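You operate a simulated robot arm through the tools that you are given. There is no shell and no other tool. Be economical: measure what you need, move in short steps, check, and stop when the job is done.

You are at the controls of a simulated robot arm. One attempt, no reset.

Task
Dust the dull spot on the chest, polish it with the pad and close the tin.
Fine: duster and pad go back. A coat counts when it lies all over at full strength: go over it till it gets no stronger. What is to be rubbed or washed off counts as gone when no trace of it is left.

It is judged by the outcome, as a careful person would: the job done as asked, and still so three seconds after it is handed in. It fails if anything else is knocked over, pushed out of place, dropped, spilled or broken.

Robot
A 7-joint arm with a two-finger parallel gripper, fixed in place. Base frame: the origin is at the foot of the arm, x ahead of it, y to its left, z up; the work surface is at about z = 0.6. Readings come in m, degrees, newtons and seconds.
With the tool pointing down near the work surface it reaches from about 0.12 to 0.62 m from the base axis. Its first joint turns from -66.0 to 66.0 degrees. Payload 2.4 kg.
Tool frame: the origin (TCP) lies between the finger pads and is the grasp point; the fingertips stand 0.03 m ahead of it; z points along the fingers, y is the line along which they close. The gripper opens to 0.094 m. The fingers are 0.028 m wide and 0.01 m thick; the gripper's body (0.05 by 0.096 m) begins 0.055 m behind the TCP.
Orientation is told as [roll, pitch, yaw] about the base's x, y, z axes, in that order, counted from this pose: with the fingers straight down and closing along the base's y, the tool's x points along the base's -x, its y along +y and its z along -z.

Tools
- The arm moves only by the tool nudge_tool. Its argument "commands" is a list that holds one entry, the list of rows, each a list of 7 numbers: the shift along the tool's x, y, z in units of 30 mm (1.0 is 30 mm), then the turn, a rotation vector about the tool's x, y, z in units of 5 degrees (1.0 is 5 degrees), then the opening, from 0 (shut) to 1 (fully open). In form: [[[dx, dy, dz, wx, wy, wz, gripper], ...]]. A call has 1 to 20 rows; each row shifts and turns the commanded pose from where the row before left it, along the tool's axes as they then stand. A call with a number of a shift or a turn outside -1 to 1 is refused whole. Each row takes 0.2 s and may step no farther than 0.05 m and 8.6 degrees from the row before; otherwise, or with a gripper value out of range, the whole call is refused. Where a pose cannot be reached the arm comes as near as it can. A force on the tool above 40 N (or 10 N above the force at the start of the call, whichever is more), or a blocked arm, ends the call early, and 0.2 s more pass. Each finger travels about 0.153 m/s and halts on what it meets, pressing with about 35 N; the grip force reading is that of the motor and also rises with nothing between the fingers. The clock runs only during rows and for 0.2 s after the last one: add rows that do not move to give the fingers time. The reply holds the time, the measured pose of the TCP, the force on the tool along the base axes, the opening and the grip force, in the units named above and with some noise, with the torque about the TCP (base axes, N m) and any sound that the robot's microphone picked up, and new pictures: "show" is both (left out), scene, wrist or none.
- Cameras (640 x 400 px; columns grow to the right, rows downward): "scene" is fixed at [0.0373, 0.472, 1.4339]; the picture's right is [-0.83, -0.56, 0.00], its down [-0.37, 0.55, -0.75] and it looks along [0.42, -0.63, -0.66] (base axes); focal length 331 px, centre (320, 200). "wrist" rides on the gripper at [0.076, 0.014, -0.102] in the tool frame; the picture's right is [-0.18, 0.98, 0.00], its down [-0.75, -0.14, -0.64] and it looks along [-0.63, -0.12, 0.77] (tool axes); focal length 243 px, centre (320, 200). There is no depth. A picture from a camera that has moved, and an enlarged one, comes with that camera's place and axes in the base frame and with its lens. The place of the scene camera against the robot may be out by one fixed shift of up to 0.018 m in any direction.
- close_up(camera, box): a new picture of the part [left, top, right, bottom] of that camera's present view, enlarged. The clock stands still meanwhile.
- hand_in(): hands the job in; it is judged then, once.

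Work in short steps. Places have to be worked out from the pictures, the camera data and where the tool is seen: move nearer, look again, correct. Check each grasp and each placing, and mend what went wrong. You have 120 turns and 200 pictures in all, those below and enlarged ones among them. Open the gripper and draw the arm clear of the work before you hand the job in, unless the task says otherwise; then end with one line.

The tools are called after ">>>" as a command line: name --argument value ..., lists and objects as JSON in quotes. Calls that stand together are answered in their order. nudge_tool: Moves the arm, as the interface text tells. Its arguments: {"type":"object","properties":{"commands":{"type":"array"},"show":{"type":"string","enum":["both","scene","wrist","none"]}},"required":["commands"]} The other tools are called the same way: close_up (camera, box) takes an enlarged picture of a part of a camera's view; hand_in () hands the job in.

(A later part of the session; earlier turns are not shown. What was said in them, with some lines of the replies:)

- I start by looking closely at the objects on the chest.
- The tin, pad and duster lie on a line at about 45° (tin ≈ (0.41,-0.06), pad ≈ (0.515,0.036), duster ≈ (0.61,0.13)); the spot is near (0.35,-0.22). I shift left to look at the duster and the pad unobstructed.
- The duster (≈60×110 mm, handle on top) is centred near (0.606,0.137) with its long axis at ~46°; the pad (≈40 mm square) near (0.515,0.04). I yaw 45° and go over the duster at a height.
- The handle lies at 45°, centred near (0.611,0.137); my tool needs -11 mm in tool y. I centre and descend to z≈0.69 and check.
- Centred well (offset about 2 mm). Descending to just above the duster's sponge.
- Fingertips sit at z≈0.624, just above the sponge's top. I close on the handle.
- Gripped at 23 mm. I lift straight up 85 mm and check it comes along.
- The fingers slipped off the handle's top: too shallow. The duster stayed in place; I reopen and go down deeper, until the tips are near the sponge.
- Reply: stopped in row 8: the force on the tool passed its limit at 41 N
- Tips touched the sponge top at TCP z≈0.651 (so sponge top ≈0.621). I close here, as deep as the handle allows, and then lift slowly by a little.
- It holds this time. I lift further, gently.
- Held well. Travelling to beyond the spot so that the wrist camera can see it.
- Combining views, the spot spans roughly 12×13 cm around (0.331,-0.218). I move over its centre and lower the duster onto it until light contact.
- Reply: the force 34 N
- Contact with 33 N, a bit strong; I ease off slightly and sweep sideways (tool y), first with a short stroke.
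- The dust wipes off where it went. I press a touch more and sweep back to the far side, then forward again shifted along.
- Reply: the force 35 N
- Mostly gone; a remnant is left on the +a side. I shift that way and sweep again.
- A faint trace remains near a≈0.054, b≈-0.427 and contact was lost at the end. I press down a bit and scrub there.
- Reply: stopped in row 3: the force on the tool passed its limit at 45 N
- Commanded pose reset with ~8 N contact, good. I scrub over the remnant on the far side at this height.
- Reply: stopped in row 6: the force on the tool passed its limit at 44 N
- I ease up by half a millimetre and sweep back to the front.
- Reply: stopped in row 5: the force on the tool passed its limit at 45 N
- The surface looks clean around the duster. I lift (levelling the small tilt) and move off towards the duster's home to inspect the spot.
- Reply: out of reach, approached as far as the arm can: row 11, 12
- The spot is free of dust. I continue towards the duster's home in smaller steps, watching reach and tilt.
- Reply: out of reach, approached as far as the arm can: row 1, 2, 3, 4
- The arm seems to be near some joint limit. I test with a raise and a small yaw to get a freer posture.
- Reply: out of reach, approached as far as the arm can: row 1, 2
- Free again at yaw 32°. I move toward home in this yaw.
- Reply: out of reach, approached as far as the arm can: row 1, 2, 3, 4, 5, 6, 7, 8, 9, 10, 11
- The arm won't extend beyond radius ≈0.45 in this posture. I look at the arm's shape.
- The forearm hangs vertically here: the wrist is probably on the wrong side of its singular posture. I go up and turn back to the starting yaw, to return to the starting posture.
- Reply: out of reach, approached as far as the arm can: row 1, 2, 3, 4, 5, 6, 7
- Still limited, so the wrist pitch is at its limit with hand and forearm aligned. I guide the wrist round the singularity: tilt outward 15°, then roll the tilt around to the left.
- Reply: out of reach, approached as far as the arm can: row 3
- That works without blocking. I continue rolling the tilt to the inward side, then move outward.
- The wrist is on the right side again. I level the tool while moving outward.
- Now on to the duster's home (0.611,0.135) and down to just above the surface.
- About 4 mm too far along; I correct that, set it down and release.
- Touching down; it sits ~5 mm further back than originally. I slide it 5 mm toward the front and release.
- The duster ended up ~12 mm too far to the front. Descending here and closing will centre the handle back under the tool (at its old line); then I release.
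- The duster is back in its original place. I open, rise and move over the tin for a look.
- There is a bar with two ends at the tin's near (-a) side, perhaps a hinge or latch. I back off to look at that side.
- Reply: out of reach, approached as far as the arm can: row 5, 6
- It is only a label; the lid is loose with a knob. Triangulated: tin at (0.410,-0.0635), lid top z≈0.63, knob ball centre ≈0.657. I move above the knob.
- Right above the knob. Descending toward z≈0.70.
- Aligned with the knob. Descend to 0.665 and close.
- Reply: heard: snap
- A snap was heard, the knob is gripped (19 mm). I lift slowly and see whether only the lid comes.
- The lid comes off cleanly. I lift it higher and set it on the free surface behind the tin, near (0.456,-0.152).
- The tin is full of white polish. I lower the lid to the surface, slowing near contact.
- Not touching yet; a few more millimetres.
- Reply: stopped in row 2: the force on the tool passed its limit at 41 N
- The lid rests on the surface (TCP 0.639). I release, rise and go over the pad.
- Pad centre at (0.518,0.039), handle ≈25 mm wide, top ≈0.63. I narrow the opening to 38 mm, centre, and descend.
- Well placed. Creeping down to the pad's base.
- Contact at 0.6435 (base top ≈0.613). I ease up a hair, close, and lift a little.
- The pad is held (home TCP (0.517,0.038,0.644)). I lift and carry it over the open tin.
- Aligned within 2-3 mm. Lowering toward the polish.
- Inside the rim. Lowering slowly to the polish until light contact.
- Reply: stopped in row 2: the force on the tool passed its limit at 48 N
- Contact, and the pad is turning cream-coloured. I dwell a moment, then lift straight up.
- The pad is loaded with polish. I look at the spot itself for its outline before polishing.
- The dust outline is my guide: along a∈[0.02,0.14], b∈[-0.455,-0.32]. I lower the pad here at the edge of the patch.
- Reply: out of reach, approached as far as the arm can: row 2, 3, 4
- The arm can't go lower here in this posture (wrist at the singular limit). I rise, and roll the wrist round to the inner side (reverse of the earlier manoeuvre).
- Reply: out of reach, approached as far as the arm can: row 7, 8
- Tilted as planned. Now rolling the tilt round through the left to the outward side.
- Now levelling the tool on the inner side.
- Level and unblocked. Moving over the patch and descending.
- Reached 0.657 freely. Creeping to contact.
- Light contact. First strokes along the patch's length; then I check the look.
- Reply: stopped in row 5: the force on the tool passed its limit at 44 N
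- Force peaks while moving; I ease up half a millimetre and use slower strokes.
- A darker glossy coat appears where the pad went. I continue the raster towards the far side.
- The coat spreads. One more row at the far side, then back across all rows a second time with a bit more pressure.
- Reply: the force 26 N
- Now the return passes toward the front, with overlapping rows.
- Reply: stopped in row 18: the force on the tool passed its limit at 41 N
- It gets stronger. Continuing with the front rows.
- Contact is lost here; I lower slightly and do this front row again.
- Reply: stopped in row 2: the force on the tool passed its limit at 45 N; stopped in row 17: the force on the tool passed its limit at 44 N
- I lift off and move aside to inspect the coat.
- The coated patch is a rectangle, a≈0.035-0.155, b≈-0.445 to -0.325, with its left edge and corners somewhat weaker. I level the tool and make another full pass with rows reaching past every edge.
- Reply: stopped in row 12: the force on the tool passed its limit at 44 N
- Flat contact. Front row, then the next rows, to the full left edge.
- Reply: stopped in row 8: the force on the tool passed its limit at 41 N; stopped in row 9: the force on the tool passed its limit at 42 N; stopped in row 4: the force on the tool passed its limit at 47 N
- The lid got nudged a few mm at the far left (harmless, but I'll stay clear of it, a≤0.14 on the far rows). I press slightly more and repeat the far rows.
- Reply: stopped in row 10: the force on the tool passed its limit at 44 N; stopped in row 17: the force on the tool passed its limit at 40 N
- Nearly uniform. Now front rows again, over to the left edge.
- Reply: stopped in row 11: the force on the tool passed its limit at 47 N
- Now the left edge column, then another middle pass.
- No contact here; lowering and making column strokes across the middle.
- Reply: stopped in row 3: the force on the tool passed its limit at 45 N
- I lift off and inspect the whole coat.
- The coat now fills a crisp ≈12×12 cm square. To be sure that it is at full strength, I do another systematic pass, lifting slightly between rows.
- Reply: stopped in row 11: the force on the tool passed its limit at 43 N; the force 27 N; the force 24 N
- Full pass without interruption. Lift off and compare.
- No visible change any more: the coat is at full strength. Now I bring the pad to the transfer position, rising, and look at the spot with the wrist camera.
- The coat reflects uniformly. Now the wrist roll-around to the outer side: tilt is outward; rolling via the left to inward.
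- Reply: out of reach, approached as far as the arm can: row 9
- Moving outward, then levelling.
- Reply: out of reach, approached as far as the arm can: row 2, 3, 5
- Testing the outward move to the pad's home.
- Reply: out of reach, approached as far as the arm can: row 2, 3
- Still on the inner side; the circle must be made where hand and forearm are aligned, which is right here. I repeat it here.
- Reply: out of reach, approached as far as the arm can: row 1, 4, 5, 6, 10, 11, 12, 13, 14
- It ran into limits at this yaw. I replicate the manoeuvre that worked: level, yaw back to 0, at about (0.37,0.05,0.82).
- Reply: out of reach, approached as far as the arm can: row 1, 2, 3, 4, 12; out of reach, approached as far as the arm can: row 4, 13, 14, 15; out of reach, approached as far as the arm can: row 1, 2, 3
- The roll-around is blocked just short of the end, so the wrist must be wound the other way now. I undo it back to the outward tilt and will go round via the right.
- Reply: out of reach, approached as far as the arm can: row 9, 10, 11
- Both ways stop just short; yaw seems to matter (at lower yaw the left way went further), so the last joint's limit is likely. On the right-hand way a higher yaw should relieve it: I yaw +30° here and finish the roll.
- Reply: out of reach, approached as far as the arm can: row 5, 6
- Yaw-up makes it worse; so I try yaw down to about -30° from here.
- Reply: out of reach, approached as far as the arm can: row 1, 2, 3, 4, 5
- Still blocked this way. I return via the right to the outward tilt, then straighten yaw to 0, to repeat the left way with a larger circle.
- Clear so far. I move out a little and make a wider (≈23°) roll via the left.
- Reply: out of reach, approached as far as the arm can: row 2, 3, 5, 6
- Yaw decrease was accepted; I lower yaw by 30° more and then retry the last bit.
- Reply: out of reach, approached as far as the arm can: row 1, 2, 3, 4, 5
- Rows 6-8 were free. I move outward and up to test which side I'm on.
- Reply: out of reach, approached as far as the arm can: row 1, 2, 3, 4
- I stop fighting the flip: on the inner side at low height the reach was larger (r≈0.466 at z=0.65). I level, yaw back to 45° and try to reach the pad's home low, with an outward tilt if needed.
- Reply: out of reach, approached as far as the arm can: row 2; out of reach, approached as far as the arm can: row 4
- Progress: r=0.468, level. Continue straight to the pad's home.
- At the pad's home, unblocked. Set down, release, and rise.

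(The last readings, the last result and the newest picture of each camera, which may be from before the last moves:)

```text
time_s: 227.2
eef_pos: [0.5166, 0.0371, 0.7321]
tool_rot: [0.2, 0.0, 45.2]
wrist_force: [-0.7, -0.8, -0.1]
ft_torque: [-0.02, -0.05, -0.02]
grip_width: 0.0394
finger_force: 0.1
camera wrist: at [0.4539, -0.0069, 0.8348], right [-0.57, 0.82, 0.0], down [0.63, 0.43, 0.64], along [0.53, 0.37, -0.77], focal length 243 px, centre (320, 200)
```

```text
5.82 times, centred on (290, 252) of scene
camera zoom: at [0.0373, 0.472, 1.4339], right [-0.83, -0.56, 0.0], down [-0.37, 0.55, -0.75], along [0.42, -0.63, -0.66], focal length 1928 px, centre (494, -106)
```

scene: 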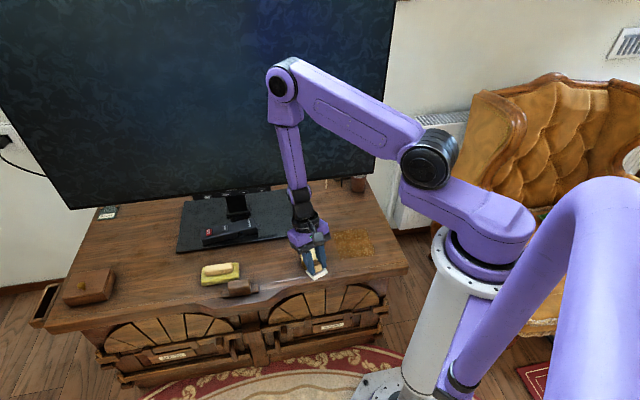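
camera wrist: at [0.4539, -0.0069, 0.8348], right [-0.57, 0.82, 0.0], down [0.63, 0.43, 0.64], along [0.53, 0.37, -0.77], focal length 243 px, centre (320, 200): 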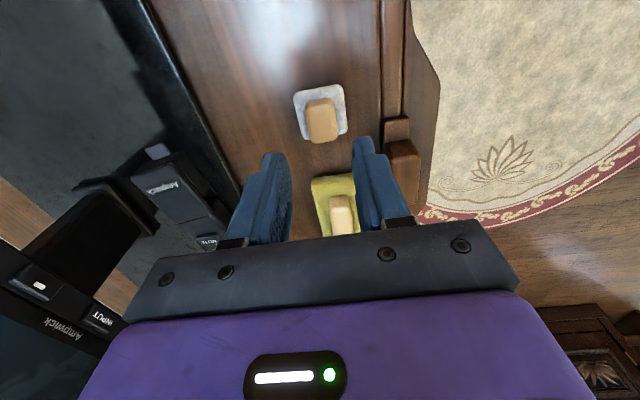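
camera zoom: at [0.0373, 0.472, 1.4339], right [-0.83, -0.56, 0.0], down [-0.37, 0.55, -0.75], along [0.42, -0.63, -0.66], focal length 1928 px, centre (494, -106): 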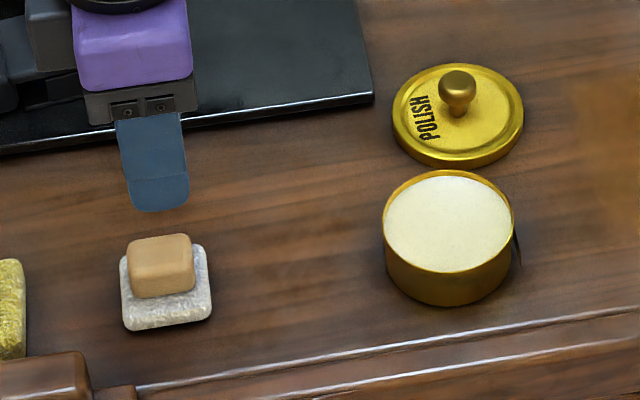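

The pad is back in place. Next the lid, now at about (0.461,-0.148): I go above it.

>>> nudge_tool --commands '[[[0.8, -0.44, -0.2, 0, 0, 0, 0.55], [0.8, -0.44, -0.2, 0, 0, 0, 0.55], [0.8, -0.44, 0, 0, 0, 0, 0.55], [0.8, -0.44, 0, 0, 0, 0, 0.55], [0.8, -0.44, 0, 0, 0, 0, 0.55], [0.8, -0.44, 0, 0, 0, 0, 0.55], [0.84, -0.42, 0, 0, 0, 0, 0.55], [0, 0, 0.8, 0, 0, 0, 0.55], [0, 0, 0, 0, 0, 0, 0.55]]]' --show "wrist"

>>> close_up --camera "wrist" --box '[250, 60, 390, 190]'

```text
time_s: 229.2
eef_pos: [0.4636, -0.1458, 0.7211]
tool_rot: [0.0, -0.1, 45.2]
wrist_force: [1.0, -0.7, -0.2]
ft_torque: [0.02, 0.05, -0.03]
grip_width: 0.0518
finger_force: 0.0
camera wrist: at [0.4006, -0.1906, 0.8232], right [-0.57, 0.82, 0.0], down [0.63, 0.43, 0.64], along [0.53, 0.37, -0.77], focal length 243 px, centre (320, 200)
```

wrist: 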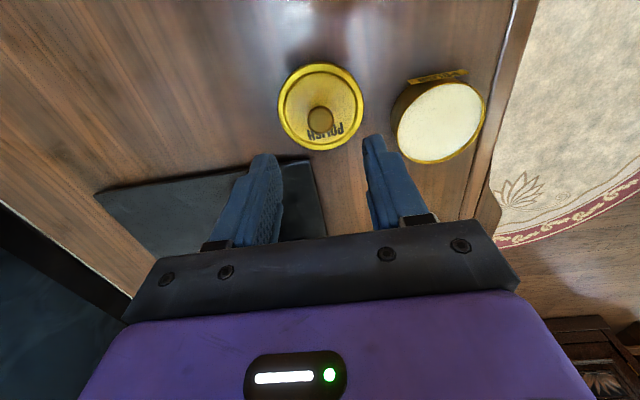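

```text
3.08 times, centred on (320, 125) of wrist
camera zoom: at [0.4006, -0.1906, 0.8232], right [-0.57, 0.82, 0.0], down [0.63, 0.43, 0.64], along [0.53, 0.37, -0.77], focal length 746 px, centre (320, 431)
```

zoom: 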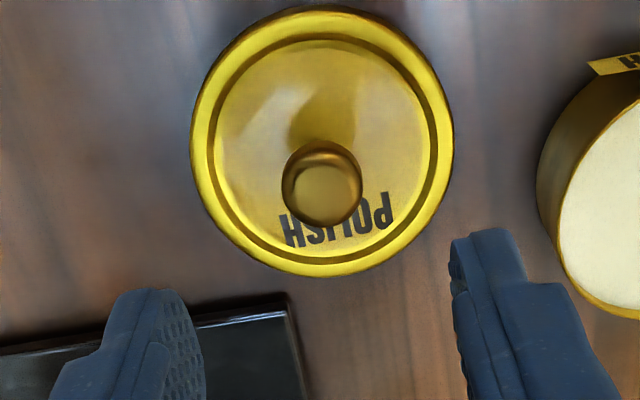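

Exactly above the knob. Descend to 0.641, close and lift.

>>> nudge_tool --commands '[[[0, 0, 0.7, 0, 0, 0, 0.55], [0, 0, 0.8, 0, 0, 0, 0.55], [0, 0, 0.7, 0, 0, 0, 0.55], [0, 0, 0.44, 0, 0, 0, 0.55], [0, 0, 0, 0, 0, 0, 0.3], [0, 0, 0, 0, 0, 0, 0.1], [0, 0, 0, 0, 0, 0, 0], [0, 0, 0, 0, 0, 0, 0], [0, 0, -0.2, 0, 0, 0, 0], [0, 0, -0.5, 0, 0, 0, 0], [0, 0, -0.7, 0, 0, 0, 0], [0, 0, -0.8, 0, 0, 0, 0], [0, 0, -0.5, 0, 0, 0, 0], [0, 0, 0, 0, 0, 0, 0]]]' --show "wrist"

```text
time_s: 232.2
eef_pos: [0.462, -0.1461, 0.7218]
tool_rot: [0.1, -0.1, 45.2]
wrist_force: [0.7, 0.9, 0.2]
ft_torque: [-0.03, 0.03, -0.01]
grip_width: 0.0191
finger_force: 34.8
camera wrist: at [0.4002, -0.1906, 0.8245], right [-0.57, 0.82, 0.0], down [0.63, 0.43, 0.64], along [0.53, 0.37, -0.77], focal length 243 px, centre (320, 200)
5 turns are left
```

wrist: 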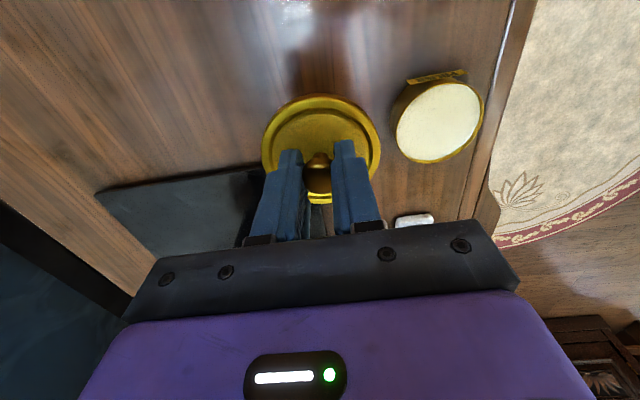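

Lid in hand. I carry it over the tin (tin centre checks at (0.410,-0.063)) and stop just above.

>>> nudge_tool --commands '[[[-0.1, 0.4, 0, 0, 0, 0, 0], [-0.12, 0.6, 0, 0, 0, 0, 0], [-0.12, 0.6, 0, 0, 0, 0, 0], [-0.12, 0.6, 0, 0, 0, 0, 0], [-0.12, 0.6, 0, 0, 0, 0, 0], [-0.11, 0.4, 0, 0, 0, 0, 0], [0, 0, 0.5, 0, 0, 0, 0], [0, 0, 0.4, 0, 0, 0, 0], [0, 0, 0, 0, 0, 0, 0], [0, 0, 0, 0, 0, 0, 0]]]' --show "wrist"

>>> close_up --camera "scene" --box '[280, 210, 350, 280]'

```text
time_s: 234.4
eef_pos: [0.4083, -0.0659, 0.6959]
tool_rot: [0.0, -0.2, 45.3]
wrist_force: [-0.9, -0.2, -0.5]
ft_torque: [0.02, 0.01, -0.01]
grip_width: 0.0194
finger_force: 34.9
camera wrist: at [0.3458, -0.1096, 0.7964], right [-0.57, 0.82, 0.0], down [0.63, 0.43, 0.64], along [0.53, 0.37, -0.77], focal length 243 px, centre (320, 200)
```

wrist: 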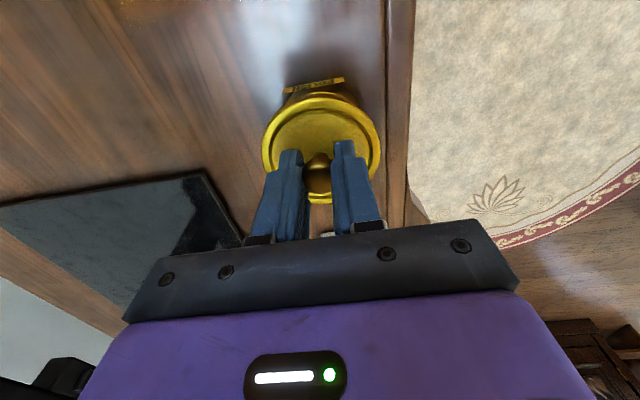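

```text
5.71 times, centred on (315, 245) of scene
camera zoom: at [0.0373, 0.472, 1.4339], right [-0.83, -0.56, 0.0], down [-0.37, 0.55, -0.75], along [0.42, -0.63, -0.66], focal length 1894 px, centre (349, -57)
4 turns are left
```

zoom: 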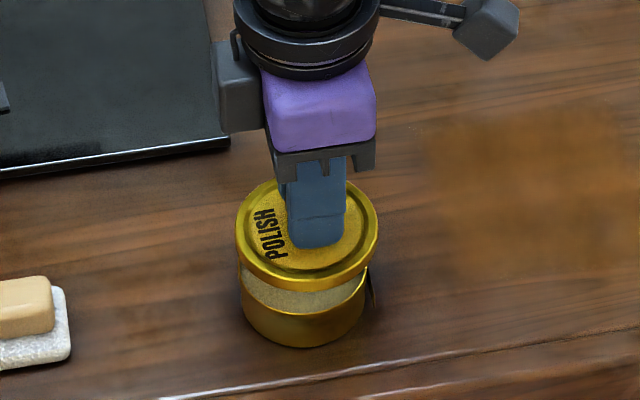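

Lid is ~2 mm short; I correct and press it down onto the tin.

>>> nudge_tool --commands '[[[-0.06, 0.04, 0.2, 0, 0, 0, 0], [0, 0, 0.3, 0, 0, 0, 0], [0, 0, 0.25, 0, 0, 0, 0], [0, 0, 0.12, 0, 0, 0, 0], [0, 0, 0.08, 0, 0, 0, 0], [0, 0, 0.06, 0, 0, 0, 0], [0, 0, 0.04, 0, 0, 0, 0], [0, 0, 0.03, 0, 0, 0, 0], [0, 0, 0, 0, 0, 0, 0]]]' --show "wrist"

>>> close_up --camera "scene" --box '[280, 210, 350, 280]'

```text
time_s: 235.9
eef_pos: [0.4102, -0.0629, 0.6672]
tool_rot: [0.2, 0.0, 45.1]
wrist_force: [-2.3, -1.2, 8.6]
ft_torque: [0.06, -0.16, 0.02]
grip_width: 0.0198
finger_force: 34.8
heard: snap
stopped in row 7: the force on the tool passed its limit at 40 N (the readings are from after the stop); the commanded pose is now the measured one
camera wrist: at [0.3475, -0.1069, 0.7693], right [-0.57, 0.82, 0.0], down [0.63, 0.43, 0.64], along [0.53, 0.37, -0.77], focal length 243 px, centre (320, 200)
```

wrist: 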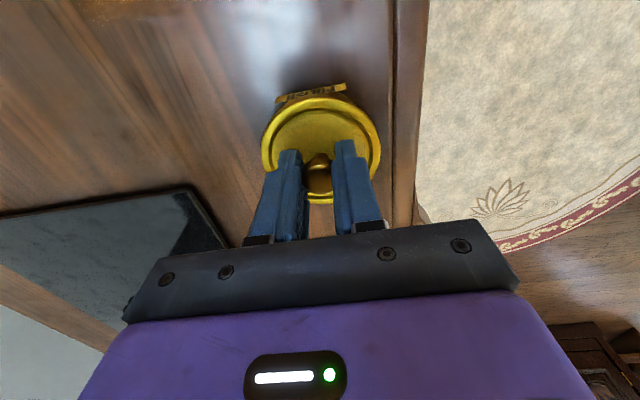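

```text
5.71 times, centred on (315, 245) of scene
camera zoom: at [0.0371, 0.472, 1.4339], right [-0.83, -0.56, 0.0], down [-0.37, 0.55, -0.75], along [0.42, -0.63, -0.66], focal length 1894 px, centre (349, -57)
3 turns are left
```

zoom: 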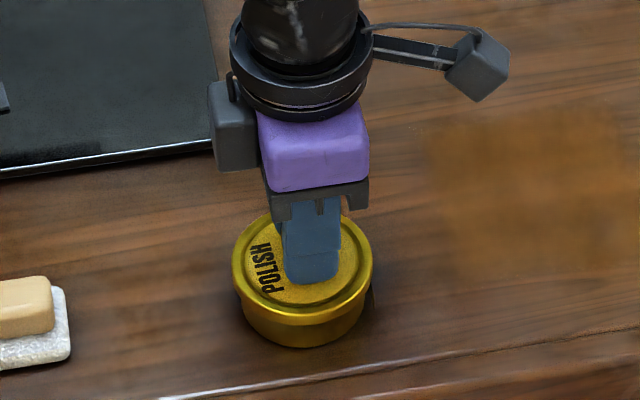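

The lid snapped shut and sits flush. I open the gripper and rise clear.

>>> nudge_tool --commands '[[[0, 0, -0.02, 0, 0, 0, 0.25], [0, 0, 0, 0, 0, 0, 0.45], [0, 0, 0, 0, 0, 0, 0.55], [0, 0, -0.3, 0, 0, 0, 0.55], [0, 0, -0.8, 0, 0, 0, 0.55], [0, 0, -0.9, 0, 0, 0, 0.55], [0, 0, -0.9, 0, 0, 0, 0.55], [0, 0, -0.9, 0, 0, 0, 0.6], [0, 0, -0.5, 0, 0, 0, 0.8], [0, 0, 0, 0, 0, 0, 0.8]]]' --show "both"

>>> close_up --camera "scene" --box '[190, 215, 390, 300]'

```text
time_s: 238.1
eef_pos: [0.412, -0.0639, 0.796]
tool_rot: [0.0, 0.2, 45.1]
wrist_force: [0.1, 0.3, 1.0]
ft_torque: [0.01, -0.04, 0.0]
grip_width: 0.0753
finger_force: 0.1
camera wrist: at [0.3486, -0.1078, 0.8988], right [-0.57, 0.82, 0.0], down [0.63, 0.44, 0.64], along [0.53, 0.36, -0.77], focal length 243 px, centre (320, 200)
```

scene: 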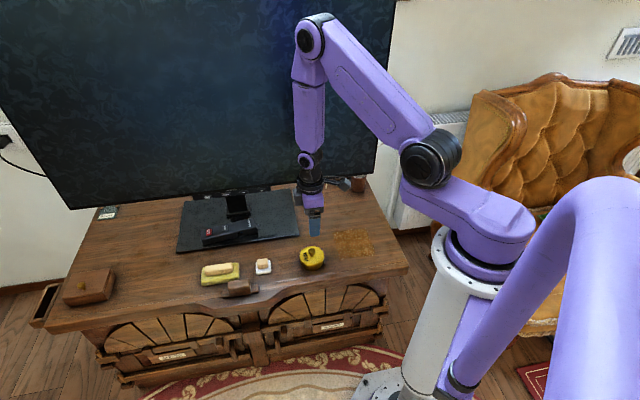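
wrist: 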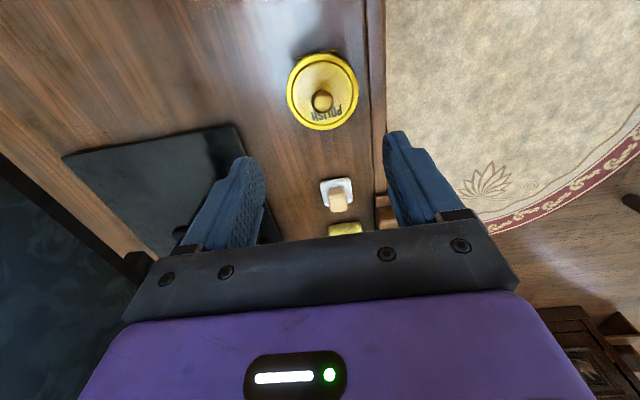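

```text
3.20 times, centred on (290, 258) of scene
camera zoom: at [0.0373, 0.472, 1.4339], right [-0.83, -0.56, 0.0], down [-0.37, 0.55, -0.75], along [0.42, -0.63, -0.66], focal length 1060 px, centre (416, 16)
2 turns are left
```

zoom: 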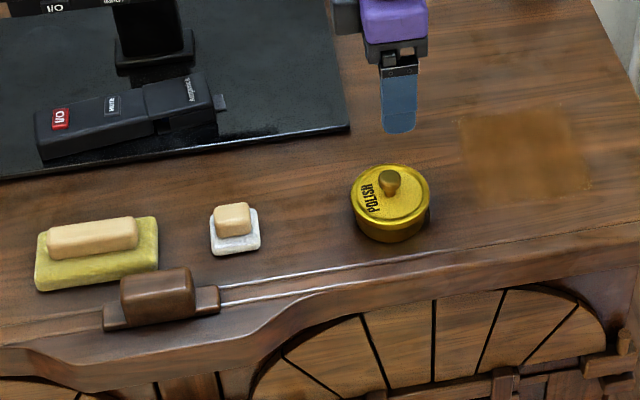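

The tin is closed, the duster and pad are back in their places, and the spot is dusted and coated. The gripper is open and the arm is clear, so I hand the job in.

>>> hand_in

```text
The job is handed in.
```

I dusted the dull spot, polished it evenly until the coat got no stronger, put the duster and pad back in place, and snapped the tin shut.
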